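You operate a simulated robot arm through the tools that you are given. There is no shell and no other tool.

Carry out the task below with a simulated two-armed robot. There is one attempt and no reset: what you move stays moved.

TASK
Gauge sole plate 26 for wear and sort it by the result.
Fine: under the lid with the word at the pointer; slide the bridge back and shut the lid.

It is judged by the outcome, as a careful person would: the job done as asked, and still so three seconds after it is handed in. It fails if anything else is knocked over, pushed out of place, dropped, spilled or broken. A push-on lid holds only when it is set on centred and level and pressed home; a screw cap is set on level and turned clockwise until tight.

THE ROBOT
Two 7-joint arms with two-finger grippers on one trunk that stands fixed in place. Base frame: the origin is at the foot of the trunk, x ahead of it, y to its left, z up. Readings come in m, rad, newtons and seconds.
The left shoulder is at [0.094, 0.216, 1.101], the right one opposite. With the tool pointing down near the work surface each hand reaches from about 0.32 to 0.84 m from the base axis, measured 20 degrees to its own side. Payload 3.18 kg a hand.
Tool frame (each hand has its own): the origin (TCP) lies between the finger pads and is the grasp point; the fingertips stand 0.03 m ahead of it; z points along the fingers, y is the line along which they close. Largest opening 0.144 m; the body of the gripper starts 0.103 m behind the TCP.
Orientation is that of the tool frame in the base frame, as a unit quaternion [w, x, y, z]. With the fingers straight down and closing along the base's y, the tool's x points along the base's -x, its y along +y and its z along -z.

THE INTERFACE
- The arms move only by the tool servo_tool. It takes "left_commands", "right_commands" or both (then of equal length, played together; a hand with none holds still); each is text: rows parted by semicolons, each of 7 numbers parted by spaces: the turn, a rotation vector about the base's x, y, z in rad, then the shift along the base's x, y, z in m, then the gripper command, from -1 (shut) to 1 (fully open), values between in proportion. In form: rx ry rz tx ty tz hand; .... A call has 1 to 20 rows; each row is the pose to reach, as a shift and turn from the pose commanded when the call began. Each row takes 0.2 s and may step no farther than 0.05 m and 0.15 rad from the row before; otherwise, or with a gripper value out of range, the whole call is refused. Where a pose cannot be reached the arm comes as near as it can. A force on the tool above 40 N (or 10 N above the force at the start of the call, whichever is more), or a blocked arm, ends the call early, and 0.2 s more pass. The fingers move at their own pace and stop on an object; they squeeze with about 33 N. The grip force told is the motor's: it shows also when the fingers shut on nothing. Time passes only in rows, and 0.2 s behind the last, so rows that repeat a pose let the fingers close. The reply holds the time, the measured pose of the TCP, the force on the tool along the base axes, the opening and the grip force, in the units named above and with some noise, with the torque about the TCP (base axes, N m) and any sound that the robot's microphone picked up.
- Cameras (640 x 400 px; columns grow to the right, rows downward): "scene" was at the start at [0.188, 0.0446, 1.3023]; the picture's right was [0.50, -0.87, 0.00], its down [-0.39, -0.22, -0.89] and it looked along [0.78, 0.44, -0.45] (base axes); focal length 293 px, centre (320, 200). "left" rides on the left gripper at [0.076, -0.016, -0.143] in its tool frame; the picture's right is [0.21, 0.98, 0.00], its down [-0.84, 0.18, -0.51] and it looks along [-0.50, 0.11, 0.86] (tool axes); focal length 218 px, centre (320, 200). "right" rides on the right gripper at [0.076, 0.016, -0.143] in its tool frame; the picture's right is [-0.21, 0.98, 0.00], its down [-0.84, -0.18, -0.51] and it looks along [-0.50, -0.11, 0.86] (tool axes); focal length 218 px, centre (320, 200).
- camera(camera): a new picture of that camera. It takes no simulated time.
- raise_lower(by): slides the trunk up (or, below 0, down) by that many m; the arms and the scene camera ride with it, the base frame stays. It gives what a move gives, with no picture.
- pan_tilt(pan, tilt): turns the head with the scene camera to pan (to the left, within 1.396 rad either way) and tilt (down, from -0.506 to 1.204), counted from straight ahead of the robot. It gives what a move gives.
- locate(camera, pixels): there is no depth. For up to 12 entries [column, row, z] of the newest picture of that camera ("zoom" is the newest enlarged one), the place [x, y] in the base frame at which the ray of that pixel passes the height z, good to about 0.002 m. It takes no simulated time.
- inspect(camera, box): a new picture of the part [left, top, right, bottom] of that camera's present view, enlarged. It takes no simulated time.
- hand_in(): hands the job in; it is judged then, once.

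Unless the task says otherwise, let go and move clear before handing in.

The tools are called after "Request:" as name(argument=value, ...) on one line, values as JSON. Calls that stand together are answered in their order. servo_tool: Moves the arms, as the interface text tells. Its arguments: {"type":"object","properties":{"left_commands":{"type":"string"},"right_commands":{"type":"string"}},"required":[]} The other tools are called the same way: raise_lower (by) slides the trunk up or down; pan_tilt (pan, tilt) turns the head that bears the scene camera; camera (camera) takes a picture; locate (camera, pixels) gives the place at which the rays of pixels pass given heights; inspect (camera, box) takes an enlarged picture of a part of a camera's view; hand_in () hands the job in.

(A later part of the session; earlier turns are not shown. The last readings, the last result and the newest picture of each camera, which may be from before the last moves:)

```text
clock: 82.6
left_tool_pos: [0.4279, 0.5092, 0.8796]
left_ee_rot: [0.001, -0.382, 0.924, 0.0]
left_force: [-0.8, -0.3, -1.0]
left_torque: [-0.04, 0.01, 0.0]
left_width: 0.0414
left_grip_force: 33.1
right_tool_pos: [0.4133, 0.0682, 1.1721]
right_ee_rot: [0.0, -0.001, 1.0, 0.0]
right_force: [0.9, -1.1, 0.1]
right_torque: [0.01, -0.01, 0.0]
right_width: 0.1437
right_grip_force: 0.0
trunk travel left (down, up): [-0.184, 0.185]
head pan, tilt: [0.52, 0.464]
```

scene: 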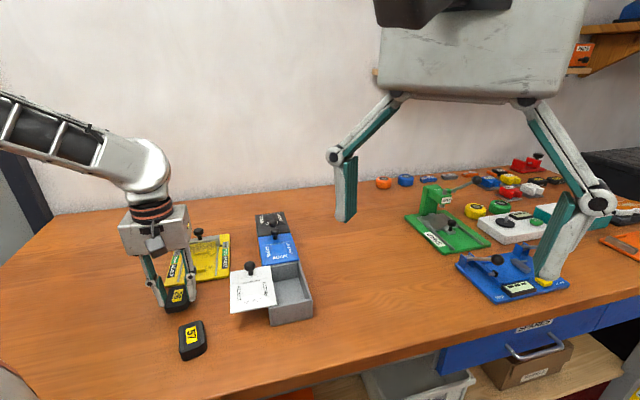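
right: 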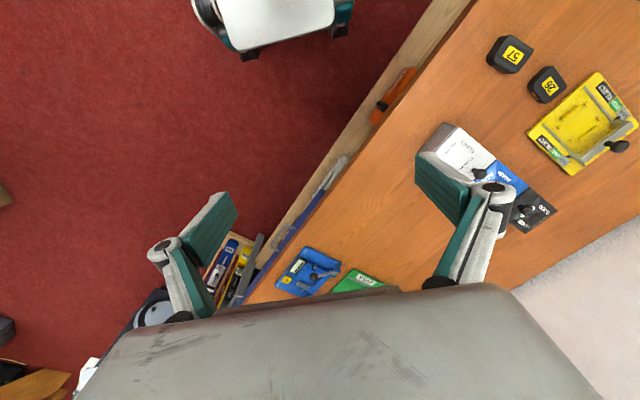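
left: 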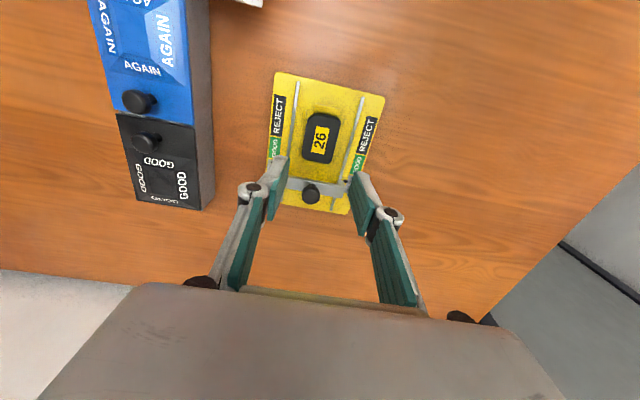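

No contact yet at z≈0.8796. I'll lower another 3 mm.

Request:
servo_tool(left_commands="0 0 0 0 0 -0.0015 -1; 0 0 0 0 0 -0.003 -1; 0 0 0 0 0 -0.003 -1")

```text
clock: 83.4
left_tool_pos: [0.427, 0.509, 0.8769]
left_ee_rot: [0.001, -0.382, 0.924, 0.0]
left_force: [-0.1, -0.2, -0.4]
left_torque: [-0.02, -0.02, 0.04]
left_width: 0.0408
left_grip_force: 33.1
right_tool_pos: [0.413, 0.0661, 1.1733]
right_ee_rot: [-0.001, 0.0, 1.0, 0.0]
right_force: [0.8, 0.6, -0.1]
right_torque: [0.0, -0.02, 0.01]
right_width: 0.1439
right_grip_force: 0.1
trunk travel left (down, up): [-0.184, 0.185]
head pan, tilt: [0.52, 0.464]
```

Still free at z≈0.877. I'll go down 2 mm more.

Request:
servo_tool(left_commands="0 0 0 0 0 -0.001 -1; 0 0 0 0 0 -0.002 -1; 0 0 0 0 0 -0.002 -1")

Request:
inspect(camera="scene", box=[165, 270, 225, 320])

```text
clock: 84.2
left_tool_pos: [0.428, 0.5081, 0.8768]
left_ee_rot: [0.002, -0.382, 0.924, 0.0]
left_force: [-4.1, 2.1, 10.3]
left_torque: [-0.05, 0.07, -0.03]
left_width: 0.0414
left_grip_force: 32.5
right_tool_pos: [0.412, 0.0669, 1.1736]
right_ee_rot: [0.001, 0.0, 1.0, 0.0]
right_force: [0.5, -1.0, -0.4]
right_torque: [-0.02, 0.0, 0.08]
right_width: 0.144
right_grip_force: 0.1
trunk travel left (down, up): [-0.184, 0.185]
head pan, tilt: [0.52, 0.464]
```

```text
8.00 times, centred on (195, 295) of scene
```

zoom: 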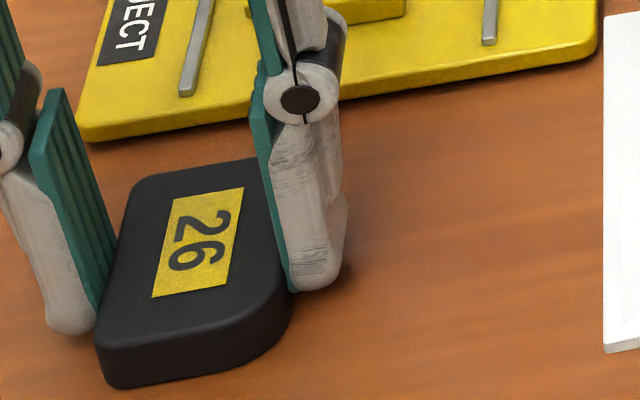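

The plate rests on the table (10 N contact). I'll release, rise, and turn the hand -90° about vertical.

Request:
servo_tool(left_commands="0 0 0 0 0 0.001 -0.22; 0 0 0 0 0 0.001 -0.22; 0 0 0 0 0 0.03 -0.22; 0 0 0 0 0 0.07 -0.1; 0 0 0 0 0 0.1 0.2; 0 0 -0.14 0 0 0.1 0.25; 0 0 -0.28 0 0 0.1 0.25; 0 0 -0.42 0 0 0.1 0.25; 0 0 -0.56 0 0 0.1 0.25; 0 0 -0.7 0 0 0.1 0.25; 0 0 -0.84 0 0 0.1 0.25; 0 0 -0.98 0 0 0.1 0.25; 0 0 -1.12 0 0 0.1 0.25; 0 0 -1.26 0 0 0.1 0.25; 0 0 -1.4 0 0 0.1 0.25; 0 0 -1.54 0 0 0.1 0.25; 0 0 -1.571 0 0 0.1 0.25; 0 0 -1.571 0 0 0.1 0.25")

Request:
camera(camera="left")

Request:
camera(camera="scene")

```text
clock: 88.0
left_tool_pos: [0.4283, 0.5093, 0.975]
left_ee_rot: [0.0, 0.383, 0.924, 0.0]
left_force: [-0.6, -0.7, -0.6]
left_torque: [-0.01, 0.0, -0.01]
left_width: 0.0903
left_grip_force: 0.0
right_tool_pos: [0.4128, 0.0668, 1.1714]
right_ee_rot: [0.0, 0.0, 1.0, 0.001]
right_force: [-0.6, -1.1, -1.0]
right_torque: [0.0, 0.03, -0.01]
right_width: 0.144
right_grip_force: 0.1
trunk travel left (down, up): [-0.184, 0.185]
head pan, tilt: [0.52, 0.464]
```

```text
taken
```

left: 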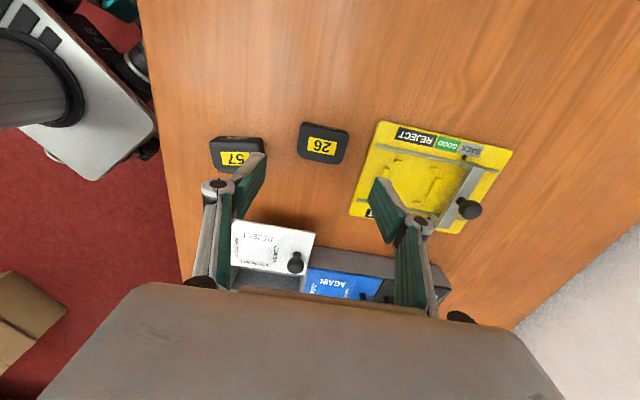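

```text
taken
```

scene: 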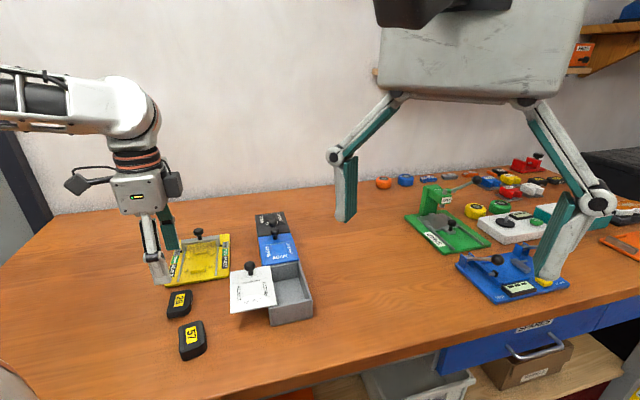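

The hand is turned; plate 26 is at (323,142), between the fingers. I'll zoom for centring.

Request:
inspect(camera="left", box=[280, 105, 370, 175])

Request:
locate(camera="zoom", pixels=[[320, 200, 0.86]])

```text
5.71 times, centred on (325, 140) of left
```

zoom: 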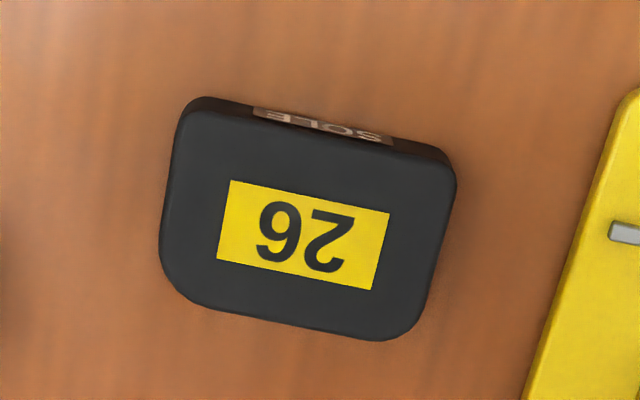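

```text
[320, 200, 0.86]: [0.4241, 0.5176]
```

I'll locate the plate's two ends and label centre in this zoom.

Request:
locate(camera="zoom", pixels=[[303, 237, 0.86], [167, 190, 0.86], [447, 240, 0.86], [318, 130, 0.86], [285, 320, 0.86]])

```text
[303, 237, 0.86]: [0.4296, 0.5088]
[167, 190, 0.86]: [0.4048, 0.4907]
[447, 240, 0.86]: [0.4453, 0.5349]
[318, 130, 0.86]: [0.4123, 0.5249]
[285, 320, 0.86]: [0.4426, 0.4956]
```

The hand is centred over the plate within ~1 mm. I'll descend with an 80 mm opening and check.

Request:
servo_tool(left_commands="0 0 0 0 0 -0.02 0.11; 0 0 0 0 0 -0.05 0.11; 0 0 0 0 0 -0.075 0.11; 0 0 0 0 0 -0.075 0.11")

Request:
inspect(camera="left", box=[230, 80, 410, 230])

Request:
inspect(camera="scene", box=[140, 240, 230, 340])

```text
clock: 89.0
left_tool_pos: [0.4258, 0.5061, 0.8999]
left_ee_rot: [0.001, 0.384, 0.923, 0.0]
left_force: [-1.0, 0.3, -0.4]
left_torque: [-0.01, 0.01, -0.02]
left_width: 0.08
left_grip_force: 0.1
right_tool_pos: [0.4129, 0.0667, 1.1727]
right_ee_rot: [0.0, 0.0, 1.0, 0.0]
right_force: [0.8, 0.1, -1.4]
right_torque: [-0.01, -0.03, -0.02]
right_width: 0.1441
right_grip_force: 0.1
trunk travel left (down, up): [-0.184, 0.185]
head pan, tilt: [0.52, 0.464]
```

```text
2.67 times, centred on (320, 155) of left
```

zoom: 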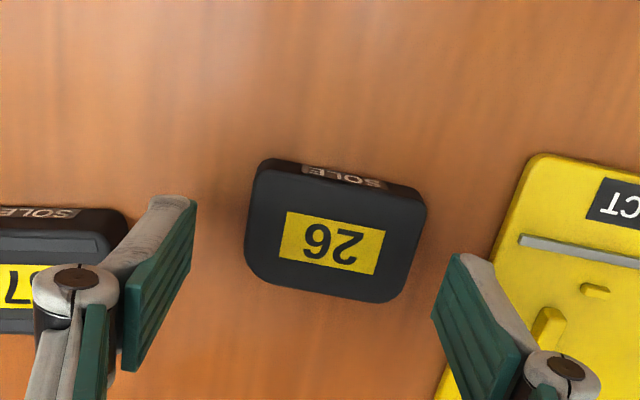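

```text
4.00 times, centred on (185, 290) of scene
```

zoom: 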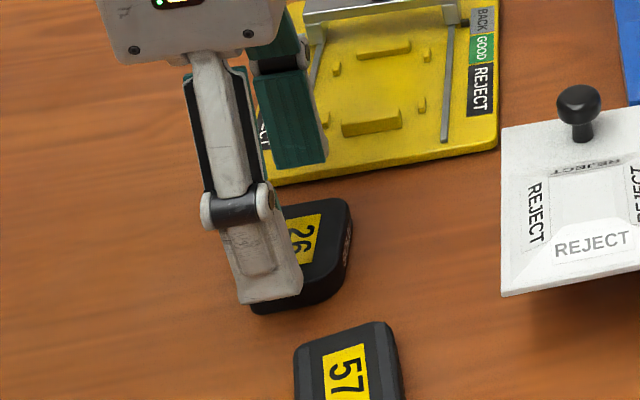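

The hand drifted ~4 mm toward -u while descending (plate now at px +4.9). I'll correct +u 4 mm and then descend further.

Request:
servo_tool(left_commands="0 0 0 0.0015 0.0015 0 0.11; 0 0 0 0.003 0.003 0 0.11; 0 0 0 0.003 0.003 -0.01 0.11; 0 0 0 0.003 0.003 -0.01 0.11")

Request:
inspect(camera="left", box=[230, 80, 410, 230])

```text
clock: 90.0
left_tool_pos: [0.4296, 0.5107, 0.8898]
left_ee_rot: [0.0, 0.384, 0.923, -0.001]
left_force: [0.2, 0.4, 0.7]
left_torque: [0.02, 0.03, 0.01]
left_width: 0.0799
left_grip_force: 0.0
right_tool_pos: [0.412, 0.0672, 1.1728]
right_ee_rot: [0.0, 0.001, 1.0, 0.0]
right_force: [0.0, -0.3, 0.9]
right_torque: [-0.04, 0.04, 0.0]
right_width: 0.1442
right_grip_force: 0.2
trunk travel left (down, up): [-0.184, 0.185]
head pan, tilt: [0.52, 0.464]
```

```text
2.67 times, centred on (320, 155) of left
```

zoom: 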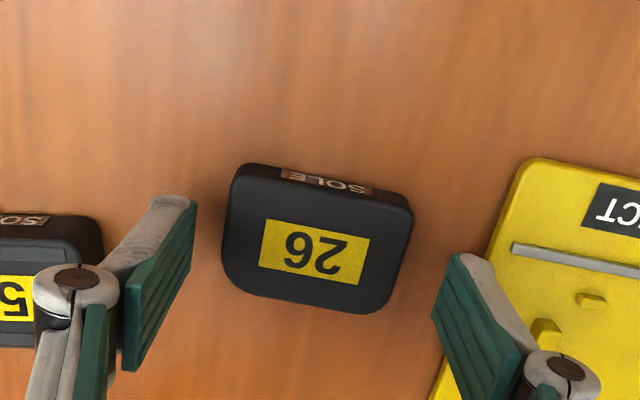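

Centred within 2 mm. I'll shift -u 1.3 mm, narrow to 72 mm, and descend to grip height.

Request:
servo_tool(left_commands="0 0 0 -0.0009 -0.0009 0 0; 0 0 0 -0.0009 -0.0009 -0.007 0; 0 0 0 -0.0009 -0.0009 -0.013 0; 0 0 0 -0.0009 -0.0009 -0.013 0")

Request:
inspect(camera="left", box=[230, 100, 410, 250])

Request:
inspect(camera="scene", box=[150, 260, 230, 330])

```text
clock: 91.0
left_tool_pos: [0.4298, 0.5096, 0.8787]
left_ee_rot: [0.001, 0.383, 0.924, 0.0]
left_force: [0.6, 0.5, 0.1]
left_torque: [-0.02, 0.0, -0.01]
left_width: 0.0723
left_grip_force: 0.0
right_tool_pos: [0.4138, 0.0681, 1.1732]
right_ee_rot: [0.0, 0.0, 1.0, 0.0]
right_force: [0.0, 0.5, 0.2]
right_torque: [0.01, 0.02, -0.02]
right_width: 0.1442
right_grip_force: 0.1
trunk travel left (down, up): [-0.184, 0.185]
head pan, tilt: [0.52, 0.464]
```

```text
2.67 times, centred on (320, 175) of left
```

zoom: 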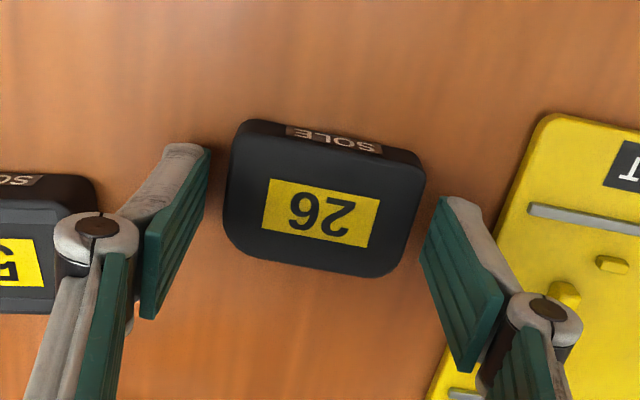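

```text
5.71 times, centred on (190, 295) of scene
```

zoom: 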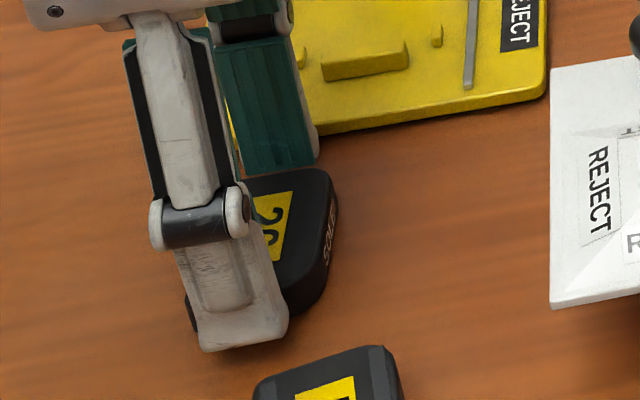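

The plate's label centre matches the grip centre. I'll close on the plate's ends.

Request:
servo_tool(left_commands="0 0 0 0 0 -0.001 -0.1; 0 0 0 0 0 -0.001 -1; 0 0 0 0 0 -0.001 -1; 0 0 0 0 0 -0.001 -1")

Request:
inspect(camera="left", box=[230, 100, 410, 250])

```text
clock: 92.0
left_tool_pos: [0.4298, 0.5112, 0.8762]
left_ee_rot: [0.0, 0.383, 0.924, 0.0]
left_force: [-1.1, -1.2, 1.7]
left_torque: [-0.04, 0.08, 0.04]
left_width: 0.0591
left_grip_force: 33.1
right_tool_pos: [0.4118, 0.0665, 1.172]
right_ee_rot: [-0.001, 0.0, 1.0, 0.0]
right_force: [-0.5, 0.2, -0.5]
right_torque: [-0.04, 0.02, 0.04]
right_width: 0.144
right_grip_force: 0.0
trunk travel left (down, up): [-0.184, 0.185]
head pan, tilt: [0.52, 0.464]
```

```text
2.67 times, centred on (320, 175) of left
```

zoom: 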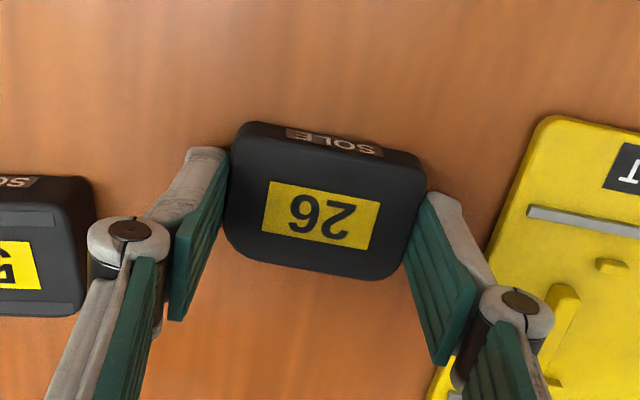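

Gripped by the ends at 0.059 m. I'll lift well clear and carry over the open compartment (target ≈(0.553,0.328)).

Request:
servo_tool(left_commands="0 0 0 0 0 0.03 -1; 0 0 0 0 0 0.07 -1; 0 0 0 0 0 0.105 -1; 0 0 0 0 0 0.125 -1; 0 0 0 0.02 -0.03 0.125 -1; 0 0 0 0.04 -0.06 0.125 -1; 0 0 0 0.06 -0.09 0.125 -1; 0 0 0 0.08 -0.12 0.125 -1; 0 0 0 0.1 -0.15 0.125 -1; 0 0 0 0.1232 -0.1832 0.125 -1; 0 0 0 0.1232 -0.1832 0.125 -1; 0 0 0 0.1232 -0.1832 0.125 -1")

Request:
camera(camera="left")

Request:
camera(camera="scene")

Request:
inspect(camera="scene", box=[220, 215, 330, 330])

```text
clock: 94.6
left_tool_pos: [0.5509, 0.3258, 0.9997]
left_ee_rot: [0.001, 0.384, 0.923, 0.0]
left_force: [0.7, 0.9, -1.4]
left_torque: [-0.05, 0.05, 0.02]
left_width: 0.0591
left_grip_force: 33.0
right_tool_pos: [0.4126, 0.0672, 1.1725]
right_ee_rot: [-0.001, 0.001, 1.0, 0.0]
right_force: [-0.6, -0.3, -0.6]
right_torque: [-0.02, 0.03, 0.0]
right_width: 0.1443
right_grip_force: 0.1
trunk travel left (down, up): [-0.184, 0.185]
head pan, tilt: [0.52, 0.464]
```

```text
taken
```

left: 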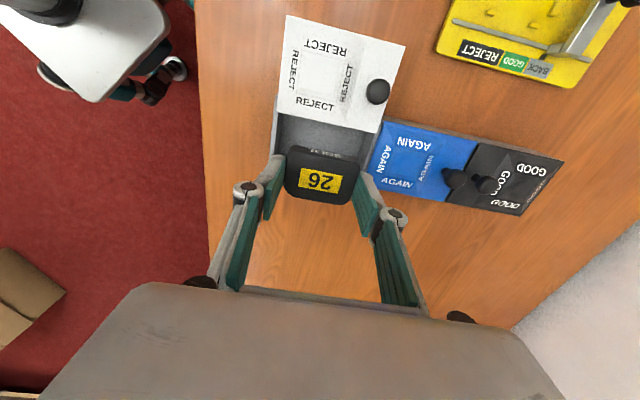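

```text
taken
```

scene: 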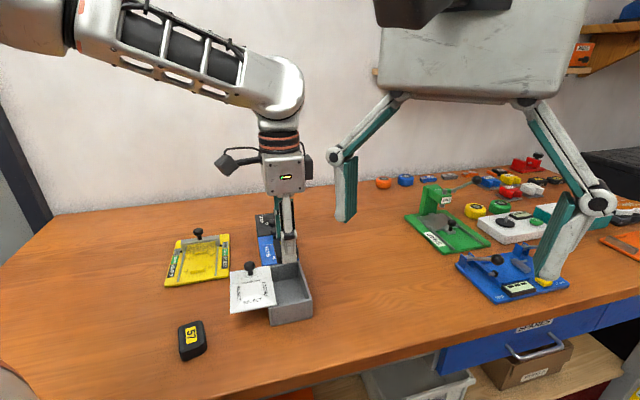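

```text
3.48 times, centred on (275, 272) of scene
```

zoom: 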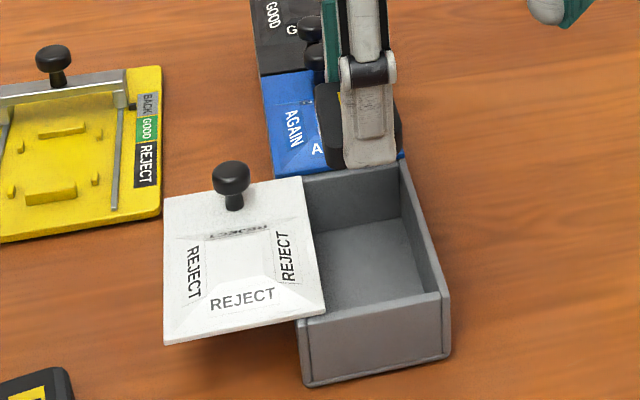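

The hand is over the compartment: u≈0.620, w≈0.159. I'll lower to ~15 mm above the rim and check alignment.

Request:
servo_tool(left_commands="0 0 0 0.001 0.001 -0.02 -1; 0 0 0 0.0015 0.0015 -0.04 -1; 0 0 0 0.0015 0.0015 -0.055 -1; 0 0 0 0.0015 0.0015 -0.055 -1; 0 0 0 0.0015 0.0015 -0.055 -1")

Request:
inspect(camera="left", box=[210, 30, 430, 230])

Request:
inspect(camera="scene", box=[230, 225, 325, 330])

```text
clock: 95.8
left_tool_pos: [0.5522, 0.3272, 0.9481]
left_ee_rot: [0.001, 0.383, 0.924, 0.0]
left_force: [0.1, 0.2, -1.3]
left_torque: [-0.01, 0.0, -0.02]
left_width: 0.059
left_grip_force: 32.8
right_tool_pos: [0.4129, 0.0684, 1.1717]
right_ee_rot: [0.0, 0.0, 1.0, -0.001]
right_force: [0.2, 0.1, 0.1]
right_torque: [-0.01, -0.04, 0.01]
right_width: 0.1441
right_grip_force: 0.1
trunk travel left (down, up): [-0.184, 0.185]
head pan, tilt: [0.52, 0.464]
```

```text
2.00 times, centred on (320, 130) of left
```

zoom: 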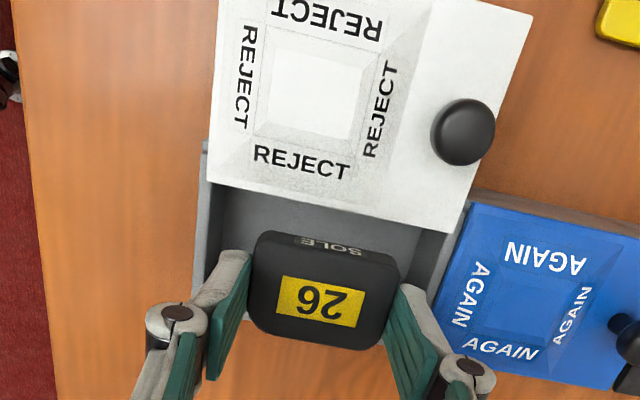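

```text
3.81 times, centred on (278, 278) of scene
```

zoom: 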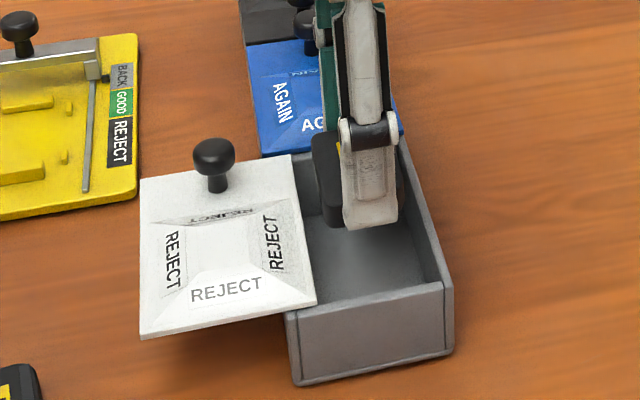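

The plate is aligned between the end walls; I'll measure lid edge and inner walls with the hand camera to confirm clearance.

Request:
inspect(camera="left", box=[210, 30, 430, 230])

Request:
locate(camera="zoom", pixels=[[330, 206, 0.89], [222, 200, 0.885], [425, 250, 0.885], [208, 260, 0.885], [317, 302, 0.934], [330, 238, 0.934], [310, 345, 0.934], [252, 280, 0.93], [398, 310, 0.93]])

```text
2.00 times, centred on (320, 130) of left
```

zoom: 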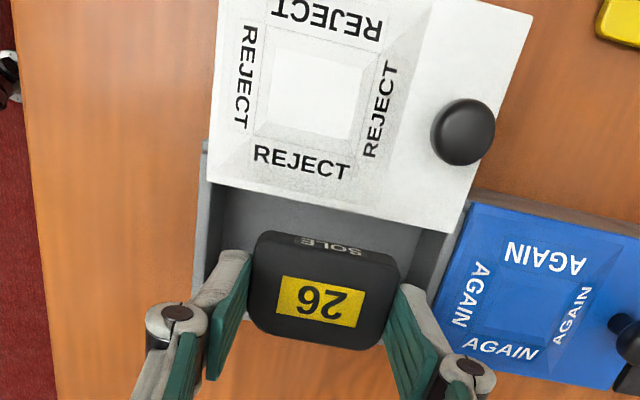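

```text
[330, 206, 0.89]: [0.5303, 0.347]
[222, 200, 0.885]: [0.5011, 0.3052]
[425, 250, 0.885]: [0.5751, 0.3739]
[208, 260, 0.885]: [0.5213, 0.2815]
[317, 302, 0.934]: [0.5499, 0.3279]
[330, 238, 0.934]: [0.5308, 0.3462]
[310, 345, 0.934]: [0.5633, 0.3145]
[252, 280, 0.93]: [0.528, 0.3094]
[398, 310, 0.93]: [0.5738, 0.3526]
```

Clearances: lid edge w≈0.130 vs plate side ≈0.137; other side 12 mm; ends ≥7 mm from walls. I'll shift +w 2 mm and lower into the box in steps.

Request:
servo_tool(left_commands="0 0 0 0.001 -0.0018 0 -1; 0 0 0 0.001 -0.0018 -0.012 -1; 0 0 0 0.001 -0.0018 -0.024 -1; 0 0 0 0.001 -0.0018 -0.034 -1; 0 0 0 0.001 -0.0018 -0.034 -1")

Request:
inspect(camera="left", box=[210, 30, 430, 230])

Request:
inspect(camera="scene", box=[230, 225, 325, 330])

```text
clock: 97.0
left_tool_pos: [0.5554, 0.3254, 0.9129]
left_ee_rot: [0.001, 0.384, 0.923, 0.0]
left_force: [-0.4, -0.3, -0.5]
left_torque: [0.01, -0.03, -0.02]
left_width: 0.0592
left_grip_force: 32.9
right_tool_pos: [0.4137, 0.0669, 1.172]
right_ee_rot: [0.0, 0.0, 1.0, 0.0]
right_force: [0.3, -0.8, -0.4]
right_torque: [0.01, 0.02, -0.03]
right_width: 0.144
right_grip_force: 0.0
trunk travel left (down, up): [-0.184, 0.185]
head pan, tilt: [0.52, 0.464]
```

```text
2.00 times, centred on (320, 130) of left
```

zoom: 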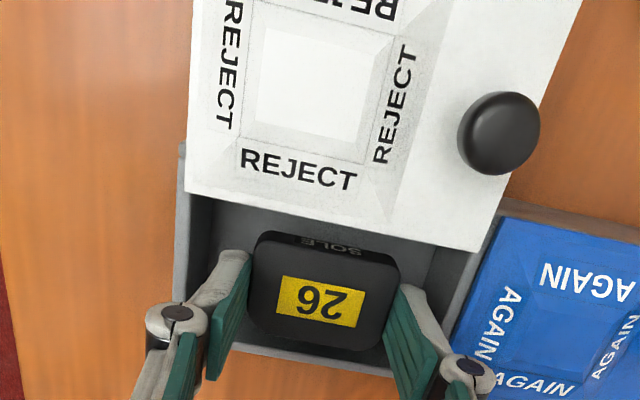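

```text
3.81 times, centred on (278, 278) of scene
```

zoom: 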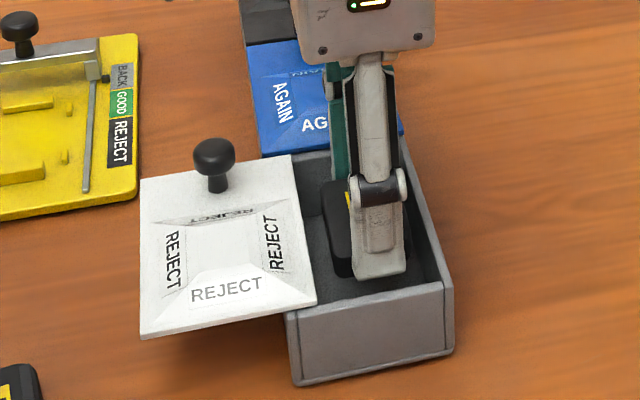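

The plate is entering the compartment. The hand view suggests the +w side is getting close, so I'll measure it.

Request:
inspect(camera="left", box=[270, 120, 400, 220])

Request:
locate(camera="zoom", pixels=[[320, 200, 0.885]])

```text
4.00 times, centred on (335, 170) of left
```

zoom: 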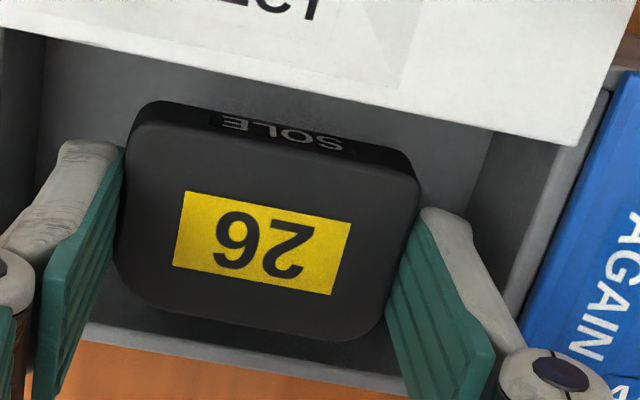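

```text
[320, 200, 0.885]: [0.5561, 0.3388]
```

There's ~4 mm to the +w rim and ~6 mm to the lid edge. I'll shift -w 1 mm and continue lowering toward the floor in small steps.

Request:
servo_tool(left_commands="0 0 0 -0.0008 0.0008 0 -1; 0 0 0 -0.0008 0.0008 -0.008 -1; 0 0 0 -0.0008 0.0008 -0.016 -1; 0 0 0 -0.0008 0.0008 -0.02 -1; 0 0 0 -0.0008 0.0008 -0.02 -1")

Request:
inspect(camera="left", box=[250, 100, 400, 220])

Request:
inspect(camera="scene", box=[255, 255, 320, 310])

```text
clock: 98.2
left_tool_pos: [0.5549, 0.3261, 0.8918]
left_ee_rot: [0.001, 0.382, 0.924, 0.001]
left_force: [-0.4, -0.2, 0.0]
left_torque: [0.01, -0.02, 0.01]
left_width: 0.059
left_grip_force: 33.1
right_tool_pos: [0.413, 0.0666, 1.1731]
right_ee_rot: [-0.001, -0.001, 1.0, 0.0]
right_force: [0.7, -0.2, -0.8]
right_torque: [-0.02, -0.02, 0.02]
right_width: 0.144
right_grip_force: 0.1
trunk travel left (down, up): [-0.184, 0.185]
head pan, tilt: [0.52, 0.464]
```

```text
3.33 times, centred on (325, 160) of left
```

zoom: 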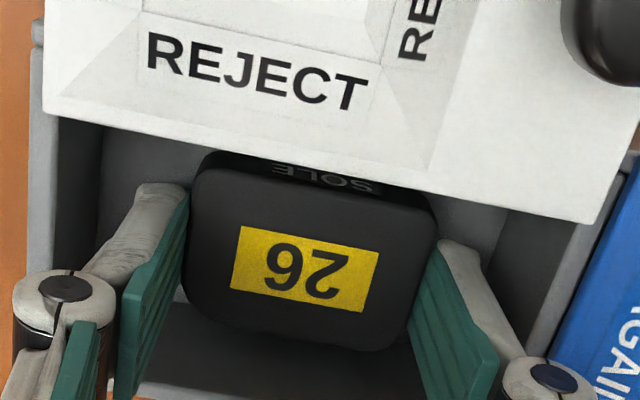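

```text
7.27 times, centred on (288, 282) of scene
```

zoom: 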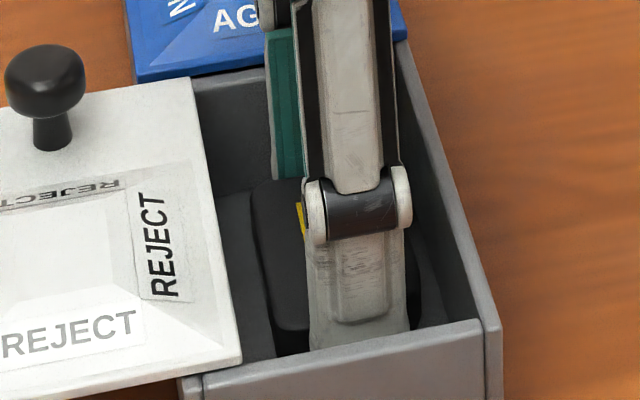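

The plate is inside near the floor. I'll lower in 3 mm steps until contact.

Request:
servo_tool(left_commands="0 0 0 0 0 -0.002 -1; 0 0 0 0 0 -0.004 -1; 0 0 0 0 0 -0.004 -1")

```text
clock: 99.0
left_tool_pos: [0.5547, 0.3276, 0.8878]
left_ee_rot: [0.0, 0.384, 0.923, 0.0]
left_force: [0.4, -0.4, -0.2]
left_torque: [-0.01, -0.04, -0.02]
left_width: 0.0591
left_grip_force: 33.0
right_tool_pos: [0.4134, 0.068, 1.1728]
right_ee_rot: [0.0, 0.0, 1.0, 0.001]
right_force: [-0.7, -0.6, 0.6]
right_torque: [0.01, 0.0, -0.02]
right_width: 0.144
right_grip_force: 0.1
trunk travel left (down, up): [-0.184, 0.185]
head pan, tilt: [0.52, 0.464]
```

No contact yet. Another 3 mm down.

Request:
servo_tool(left_commands="0 0 0 0 0 -0.0015 -1; 0 0 0 0 0 -0.003 -1; 0 0 0 0 0 -0.003 -1")

```text
clock: 99.8
left_tool_pos: [0.5545, 0.3285, 0.8844]
left_ee_rot: [0.0, 0.384, 0.923, 0.0]
left_force: [0.1, 0.3, -1.0]
left_torque: [0.02, 0.03, 0.0]
left_width: 0.0593
left_grip_force: 33.0
right_tool_pos: [0.4133, 0.0674, 1.1724]
right_ee_rot: [0.0, 0.0, 1.0, 0.001]
right_force: [0.6, -0.7, 0.2]
right_torque: [0.0, 0.0, 0.02]
right_width: 0.1441
right_grip_force: 0.0
trunk travel left (down, up): [-0.184, 0.185]
head pan, tilt: [0.52, 0.464]
```

Still free at z≈0.884. I'll lower 2.5 mm more.

Request:
servo_tool(left_commands="0 0 0 0 0 -0.0012 -1; 0 0 0 0 0 -0.0025 -1; 0 0 0 0 0 -0.0025 -1")

Request:
inspect(camera="left", box=[250, 100, 400, 220])

```text
clock: 100.6
left_tool_pos: [0.5543, 0.3278, 0.8829]
left_ee_rot: [0.002, 0.384, 0.923, 0.0]
left_force: [2.4, 0.1, 4.5]
left_torque: [-0.06, 0.09, 0.01]
left_width: 0.0589
left_grip_force: 33.0
right_tool_pos: [0.4126, 0.0666, 1.1733]
right_ee_rot: [0.0, 0.0, 1.0, -0.001]
right_force: [0.5, 0.3, -0.2]
right_torque: [0.01, -0.01, 0.0]
right_width: 0.1441
right_grip_force: 0.1
trunk travel left (down, up): [-0.184, 0.185]
head pan, tilt: [0.52, 0.464]
```

```text
3.33 times, centred on (325, 160) of left
```

zoom: 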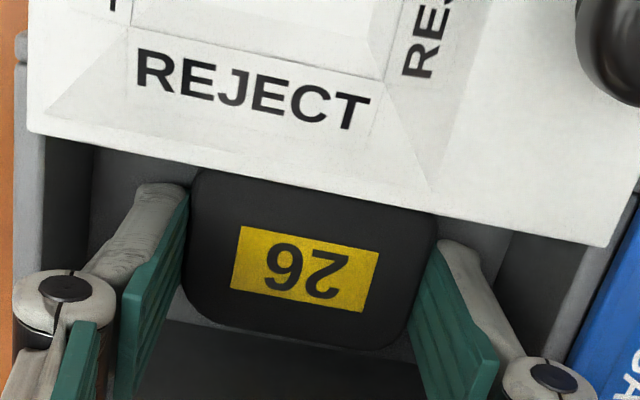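

The plate touched the floor (4.5 N). I'll open a little to release, then lift straight up.

Request:
servo_tool(left_commands="0 0 0 0 0 0.0005 -0.05; 0 0 0 0 0 0.0005 -0.05; 0 0 0 0 0 0.0005 -0.05; 0 0 0 0 0 0.02 -0.05; 0 0 0 0 0 0.05 -0.05; 0 0 0 0 0 0.09 -0.05; 0 0 0 0 0 0.12 -0.05; 0 0 0 0 0 0.12 -0.05")

Request:
camera(camera="left")

Request:
inspect(camera="scene", box=[225, 225, 325, 330])

Request:
inspect(camera="left", box=[240, 50, 420, 210])

```text
clock: 102.4
left_tool_pos: [0.5554, 0.3252, 1.0013]
left_ee_rot: [0.002, 0.383, 0.924, 0.0]
left_force: [0.5, 0.9, -0.4]
left_torque: [-0.01, 0.01, 0.0]
left_width: 0.0684
left_grip_force: 0.0
right_tool_pos: [0.4129, 0.0684, 1.1724]
right_ee_rot: [0.0, 0.0, 1.0, 0.0]
right_force: [0.1, -0.2, 0.2]
right_torque: [0.02, 0.03, -0.02]
right_width: 0.1436
right_grip_force: 0.2
trunk travel left (down, up): [-0.184, 0.185]
head pan, tilt: [0.52, 0.464]
```

```text
taken
```

left: 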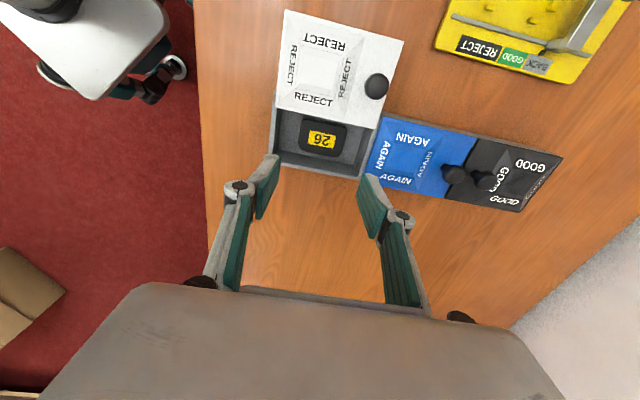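

```text
3.81 times, centred on (275, 278) of scene
```

zoom: 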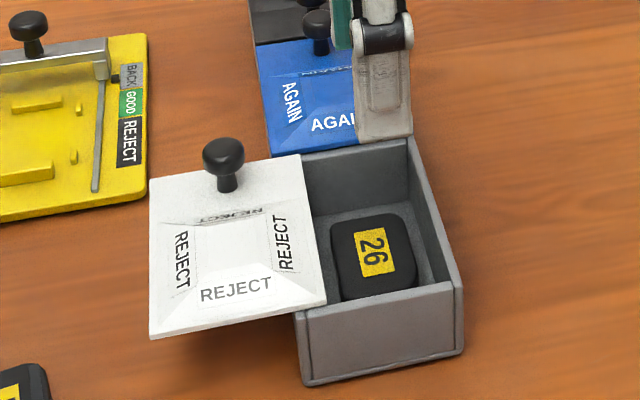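

```text
2.50 times, centred on (330, 130) of left
```

zoom: 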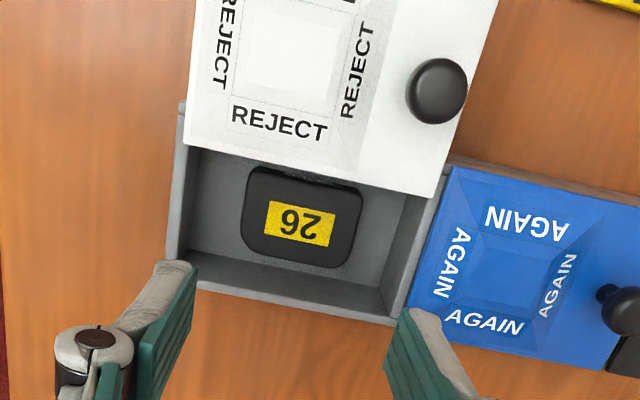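

Plate 26 lies flat in the REJECT compartment. Now I'll shut the lid: first locate the knob (left px ≈(377,87)).

Request:
locate(camera="left", pixels=[[376.8, 86.8, 0.92], [376.8, 86.8, 0.925]])

Request:
inspect(camera="scene", box=[225, 245, 275, 290])

Request:
locate(camera="zoom", pixels=[[320, 200, 0.92], [320, 160, 0.92]])

```text
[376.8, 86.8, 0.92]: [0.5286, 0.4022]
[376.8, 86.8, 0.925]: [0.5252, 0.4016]
```

```text
8.89 times, centred on (250, 268) of scene
```

zoom: 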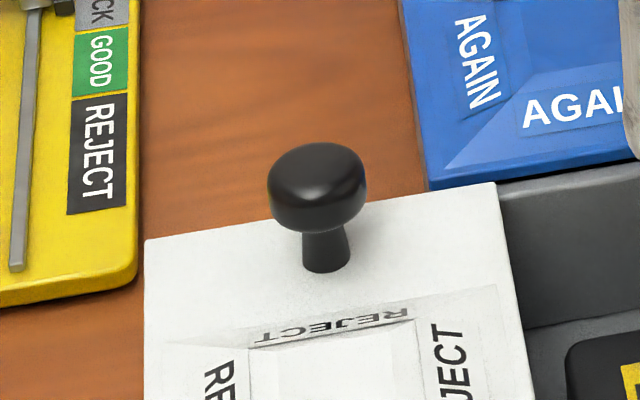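

```text
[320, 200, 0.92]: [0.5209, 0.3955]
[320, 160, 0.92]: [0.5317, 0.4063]
```

The knob is at ≈(0.527,0.401). I'll move over it with the hand as it is (fingers closing along the bin's length).

Request:
servo_tool(left_commands="0 0 0 -0.01 0.025 0 -0.2; 0 0 0 -0.02 0.05 0 -0.2; 0 0 0 -0.0284 0.0758 0 -0.2; 0 0 0 -0.0284 0.0758 -0.025 -0.2; 0 0 0 -0.0284 0.0758 -0.025 -0.2; 0 0 0 -0.0284 0.0758 -0.025 -0.2")

Request:
inspect(camera="left", box=[230, 90, 410, 230])

Request:
inspect(camera="scene", box=[220, 210, 320, 310])

```text
clock: 103.8
left_tool_pos: [0.5248, 0.4042, 0.9756]
left_ee_rot: [0.001, 0.383, 0.924, 0.001]
left_force: [1.0, 0.6, -0.8]
left_torque: [0.01, 0.0, 0.01]
left_width: 0.0574
left_grip_force: 0.1
right_tool_pos: [0.4127, 0.0672, 1.1724]
right_ee_rot: [0.0, 0.0, 1.0, 0.001]
right_force: [0.4, 0.5, 0.3]
right_torque: [0.01, -0.03, -0.03]
right_width: 0.1439
right_grip_force: 0.0
trunk travel left (down, up): [-0.184, 0.185]
head pan, tilt: [0.52, 0.464]
```

```text
2.86 times, centred on (320, 160) of left
```

zoom: 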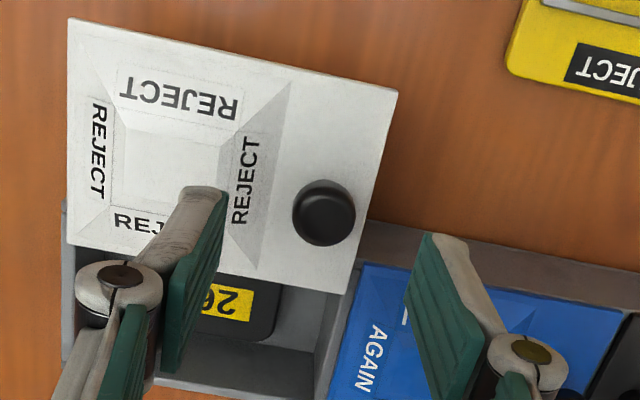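

```text
4.00 times, centred on (270, 260) of scene
```

zoom: 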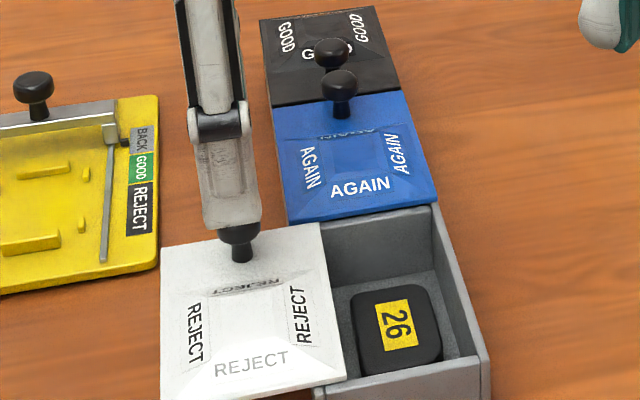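

The knob is centred within ~1.4 mm. I'll narrow the opening to 36 mm (to stay off the lid's dome) and descend to z≈0.943.

Request:
servo_tool(left_commands="0 0 0 0.001 0.001 0 -0.5; 0 0 0 0.001 0.001 -0.015 -0.5; 0 0 0 0.001 0.001 -0.03 -0.5; 0 0 0 0.001 0.001 -0.033 -0.5; 0 0 0 0.001 0.001 -0.033 -0.5")

Request:
inspect(camera="left", box=[230, 90, 410, 230])

Request:
inspect(camera="scene", box=[225, 235, 285, 290])

```text
clock: 105.0
left_tool_pos: [0.5275, 0.4054, 0.9442]
left_ee_rot: [0.0, 0.383, 0.924, 0.0]
left_force: [-0.6, -0.5, -0.7]
left_torque: [0.01, 0.02, -0.01]
left_width: 0.0358
left_grip_force: 0.0
right_tool_pos: [0.4135, 0.0665, 1.1719]
right_ee_rot: [-0.001, 0.0, 1.0, 0.0]
right_force: [0.3, -0.7, 0.7]
right_torque: [0.01, 0.0, -0.02]
right_width: 0.1439
right_grip_force: 0.0
trunk travel left (down, up): [-0.184, 0.185]
head pan, tilt: [0.52, 0.464]
```

```text
2.86 times, centred on (320, 160) of left
```

zoom: 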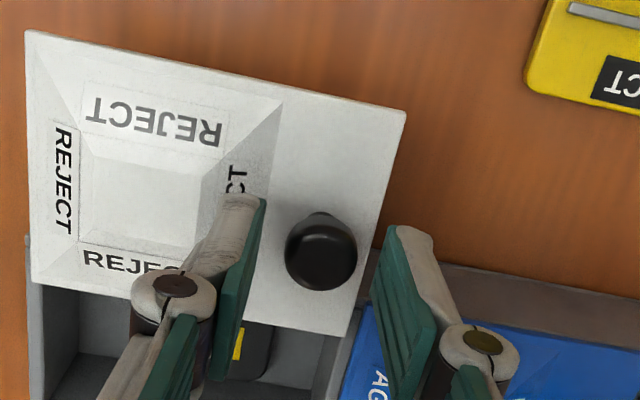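

```text
7.27 times, centred on (255, 262) of scene
```

zoom: 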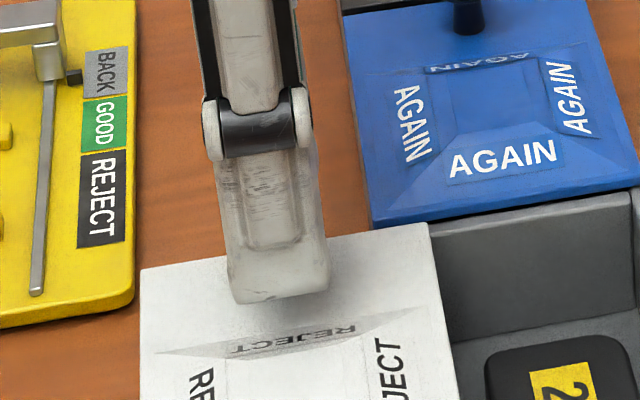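

Well centred. I'll lower 4 mm more and close on the knob.

Request:
servo_tool(left_commands="0 0 0 0 0 -0.004 -0.5; 0 0 0 0 0 -0.004 -0.6; 0 0 0 0 0 -0.004 -1; 0 0 0 0 0 -0.004 -1; 0 0 0 0 0 -0.004 -1")

```text
clock: 106.2
left_tool_pos: [0.5278, 0.4058, 0.9388]
left_ee_rot: [0.001, 0.383, 0.924, 0.0]
left_force: [1.1, 1.9, 0.8]
left_torque: [0.13, 0.07, 0.0]
left_width: 0.0212
left_grip_force: 32.8
right_tool_pos: [0.4128, 0.0688, 1.1717]
right_ee_rot: [0.0, 0.0, 1.0, 0.0]
right_force: [-0.4, -0.7, -0.3]
right_torque: [0.0, 0.03, 0.01]
right_width: 0.144
right_grip_force: 0.1
trunk travel left (down, up): [-0.184, 0.185]
head pan, tilt: [0.52, 0.464]
```

Knob gripped with little load. I'll slide the lid shut (+w) in 13 mm chunks.

Request:
servo_tool(left_commands="0 0 0 0.0016 -0.0016 0 -1; 0 0 0 0.0032 -0.0032 0 -1; 0 0 0 0.0048 -0.0048 0 -1; 0 0 0 0.0064 -0.0064 0 -1; 0 0 0 0.008 -0.008 0 -1; 0 0 0 0.0095 -0.0095 0 -1; 0 0 0 0.0095 -0.0095 0 -1")

Request:
inspect(camera="scene", box=[225, 235, 325, 330])

```text
clock: 107.8
left_tool_pos: [0.5364, 0.3963, 0.9379]
left_ee_rot: [-0.002, 0.384, 0.923, -0.001]
left_force: [5.0, 4.8, 0.1]
left_torque: [0.33, 0.11, 0.04]
left_width: 0.0216
left_grip_force: 32.4
right_tool_pos: [0.415, 0.0686, 1.1718]
right_ee_rot: [0.0, 0.0, 1.0, -0.001]
right_force: [0.3, 0.1, 0.2]
right_torque: [-0.01, 0.0, 0.02]
right_width: 0.144
right_grip_force: 0.0
trunk travel left (down, up): [-0.184, 0.185]
head pan, tilt: [0.52, 0.464]
```

```text
4.21 times, centred on (275, 282) of scene
```

zoom: 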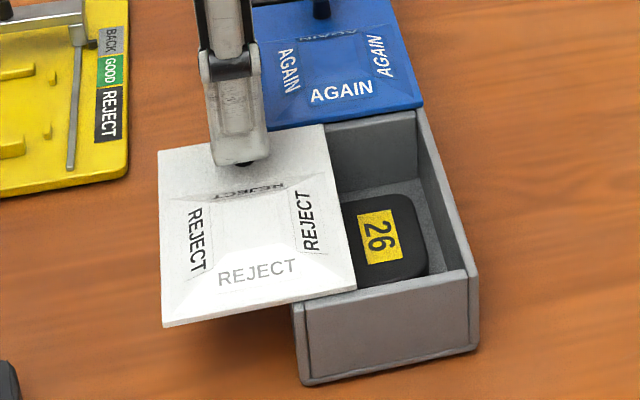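

The lid is closing smoothly; a 7 N lengthwise load has built up so I'll correct +u 1 mm while continuing.

Request:
servo_tool(left_commands="0 0 0 0.0023 -0.0009 0 -1; 0 0 0 0.004 -0.0024 0 -1; 0 0 0 0.0056 -0.004 0 -1; 0 0 0 0.0072 -0.0056 0 -1; 0 0 0 0.0088 -0.0072 0 -1; 0 0 0 0.0104 -0.0088 0 -1; 0 0 0 0.0104 -0.0088 0 -1")

Request:
inspect(camera="scene", box=[225, 235, 325, 330])

```text
clock: 109.4
left_tool_pos: [0.5476, 0.3865, 0.9394]
left_ee_rot: [0.0, 0.384, 0.923, -0.001]
left_force: [-6.7, -5.7, 0.1]
left_torque: [-0.08, 0.32, -0.07]
left_width: 0.0214
left_grip_force: 32.4
right_tool_pos: [0.4143, 0.0673, 1.1728]
right_ee_rot: [0.0, 0.001, 1.0, 0.0]
right_force: [0.8, 0.2, 0.1]
right_torque: [0.0, -0.01, 0.0]
right_width: 0.144
right_grip_force: 0.0
trunk travel left (down, up): [-0.184, 0.185]
head pan, tilt: [0.52, 0.464]
```

```text
4.21 times, centred on (275, 282) of scene
```

zoom: 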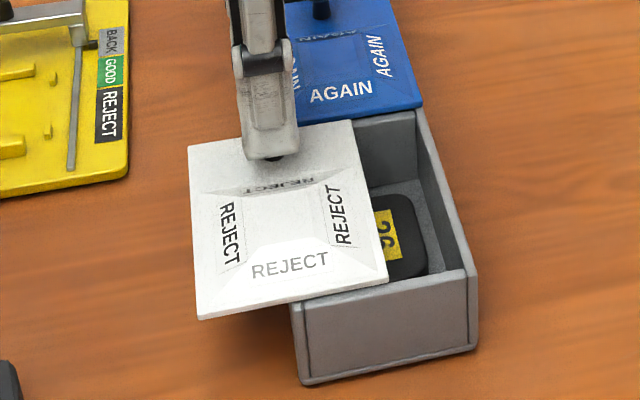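

About 39 mm remain. I'll continue with a -u 0.8 mm correction.

Request:
servo_tool(left_commands="0 0 0 0.001 -0.0022 0 -1; 0 0 0 0.0026 -0.0038 0 -1; 0 0 0 0.0042 -0.0054 0 -1; 0 0 0 0.0058 -0.007 0 -1; 0 0 0 0.0074 -0.0086 0 -1; 0 0 0 0.009 -0.0102 0 -1; 0 0 0 0.009 -0.0102 0 -1")

Request:
inspect(camera="scene", box=[225, 235, 325, 330])

```text
clock: 111.0
left_tool_pos: [0.5556, 0.3762, 0.9393]
left_ee_rot: [0.001, 0.383, 0.924, 0.0]
left_force: [-3.4, -1.5, 0.1]
left_torque: [-0.04, 0.05, 0.03]
left_width: 0.0214
left_grip_force: 32.7
right_tool_pos: [0.4151, 0.0675, 1.1725]
right_ee_rot: [-0.001, 0.0, 1.0, 0.0]
right_force: [-0.2, 0.3, 0.8]
right_torque: [0.01, -0.01, 0.05]
right_width: 0.144
right_grip_force: 0.0
trunk travel left (down, up): [-0.184, 0.185]
head pan, tilt: [0.52, 0.464]
```

```text
4.21 times, centred on (275, 282) of scene
```

zoom: 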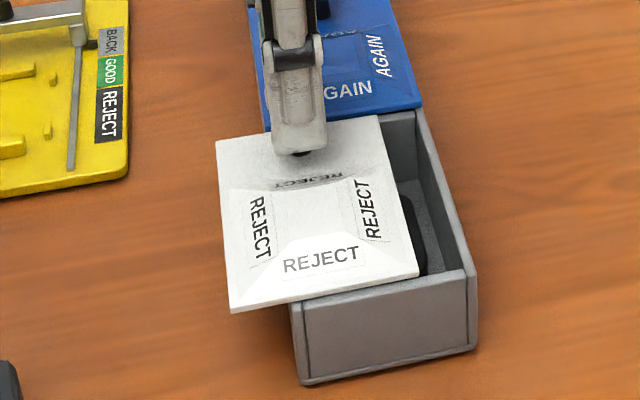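

Loads are low; w≈0.127, about 26 mm to go. Continuing 13 mm.

Request:
servo_tool(left_commands="0 0 0 0.0014 -0.0018 0 -1; 0 0 0 0.003 -0.0034 0 -1; 0 0 0 0.0046 -0.005 0 -1; 0 0 0 0.0062 -0.0066 0 -1; 0 0 0 0.0078 -0.0082 0 -1; 0 0 0 0.009 -0.0094 0 -1; 0 0 0 0.009 -0.0094 0 -1")

Request:
inspect(camera="scene", box=[225, 235, 325, 330])

```text
clock: 112.6
left_tool_pos: [0.5656, 0.3664, 0.9392]
left_ee_rot: [-0.001, 0.383, 0.924, -0.001]
left_force: [-0.9, 0.3, 0.5]
left_torque: [-0.14, -0.1, 0.04]
left_width: 0.0215
left_grip_force: 32.6
right_tool_pos: [0.415, 0.0672, 1.1716]
right_ee_rot: [-0.002, -0.001, 1.0, 0.0]
right_force: [0.5, 0.7, 0.1]
right_torque: [0.02, -0.02, 0.01]
right_width: 0.1442
right_grip_force: 0.1
trunk travel left (down, up): [-0.184, 0.185]
head pan, tilt: [0.52, 0.464]
```

```text
4.21 times, centred on (275, 282) of scene
```

zoom: 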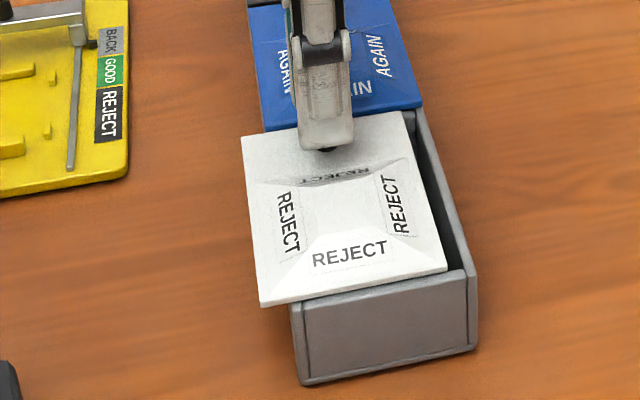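

About 12 mm remain. I'll continue 9 mm.

Request:
servo_tool(left_commands="0 0 0 0.0016 -0.0016 0 -1; 0 0 0 0.0032 -0.0032 0 -1; 0 0 0 0.0048 -0.0048 0 -1; 0 0 0 0.0062 -0.0062 0 -1; 0 0 0 0.0062 -0.0062 0 -1")

Request:
inspect(camera="scene", box=[245, 235, 325, 330])

```text
clock: 113.8
left_tool_pos: [0.5719, 0.3624, 0.9396]
left_ee_rot: [0.001, 0.383, 0.924, 0.0]
left_force: [2.0, 3.6, 0.2]
left_torque: [0.26, 0.09, -0.02]
left_width: 0.0216
left_grip_force: 32.9
right_tool_pos: [0.4146, 0.0694, 1.172]
right_ee_rot: [-0.001, 0.0, 1.0, 0.0]
right_force: [-0.7, 0.1, 0.0]
right_torque: [0.01, 0.0, 0.01]
right_width: 0.1438
right_grip_force: 0.1
trunk travel left (down, up): [-0.184, 0.185]
head pan, tilt: [0.52, 0.464]
```

```text
4.21 times, centred on (285, 282) of scene
```

zoom: 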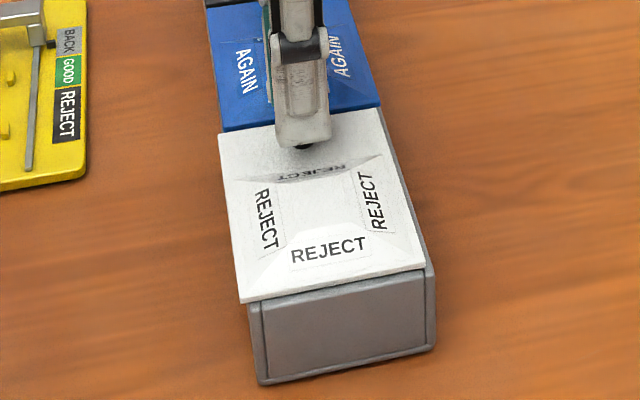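

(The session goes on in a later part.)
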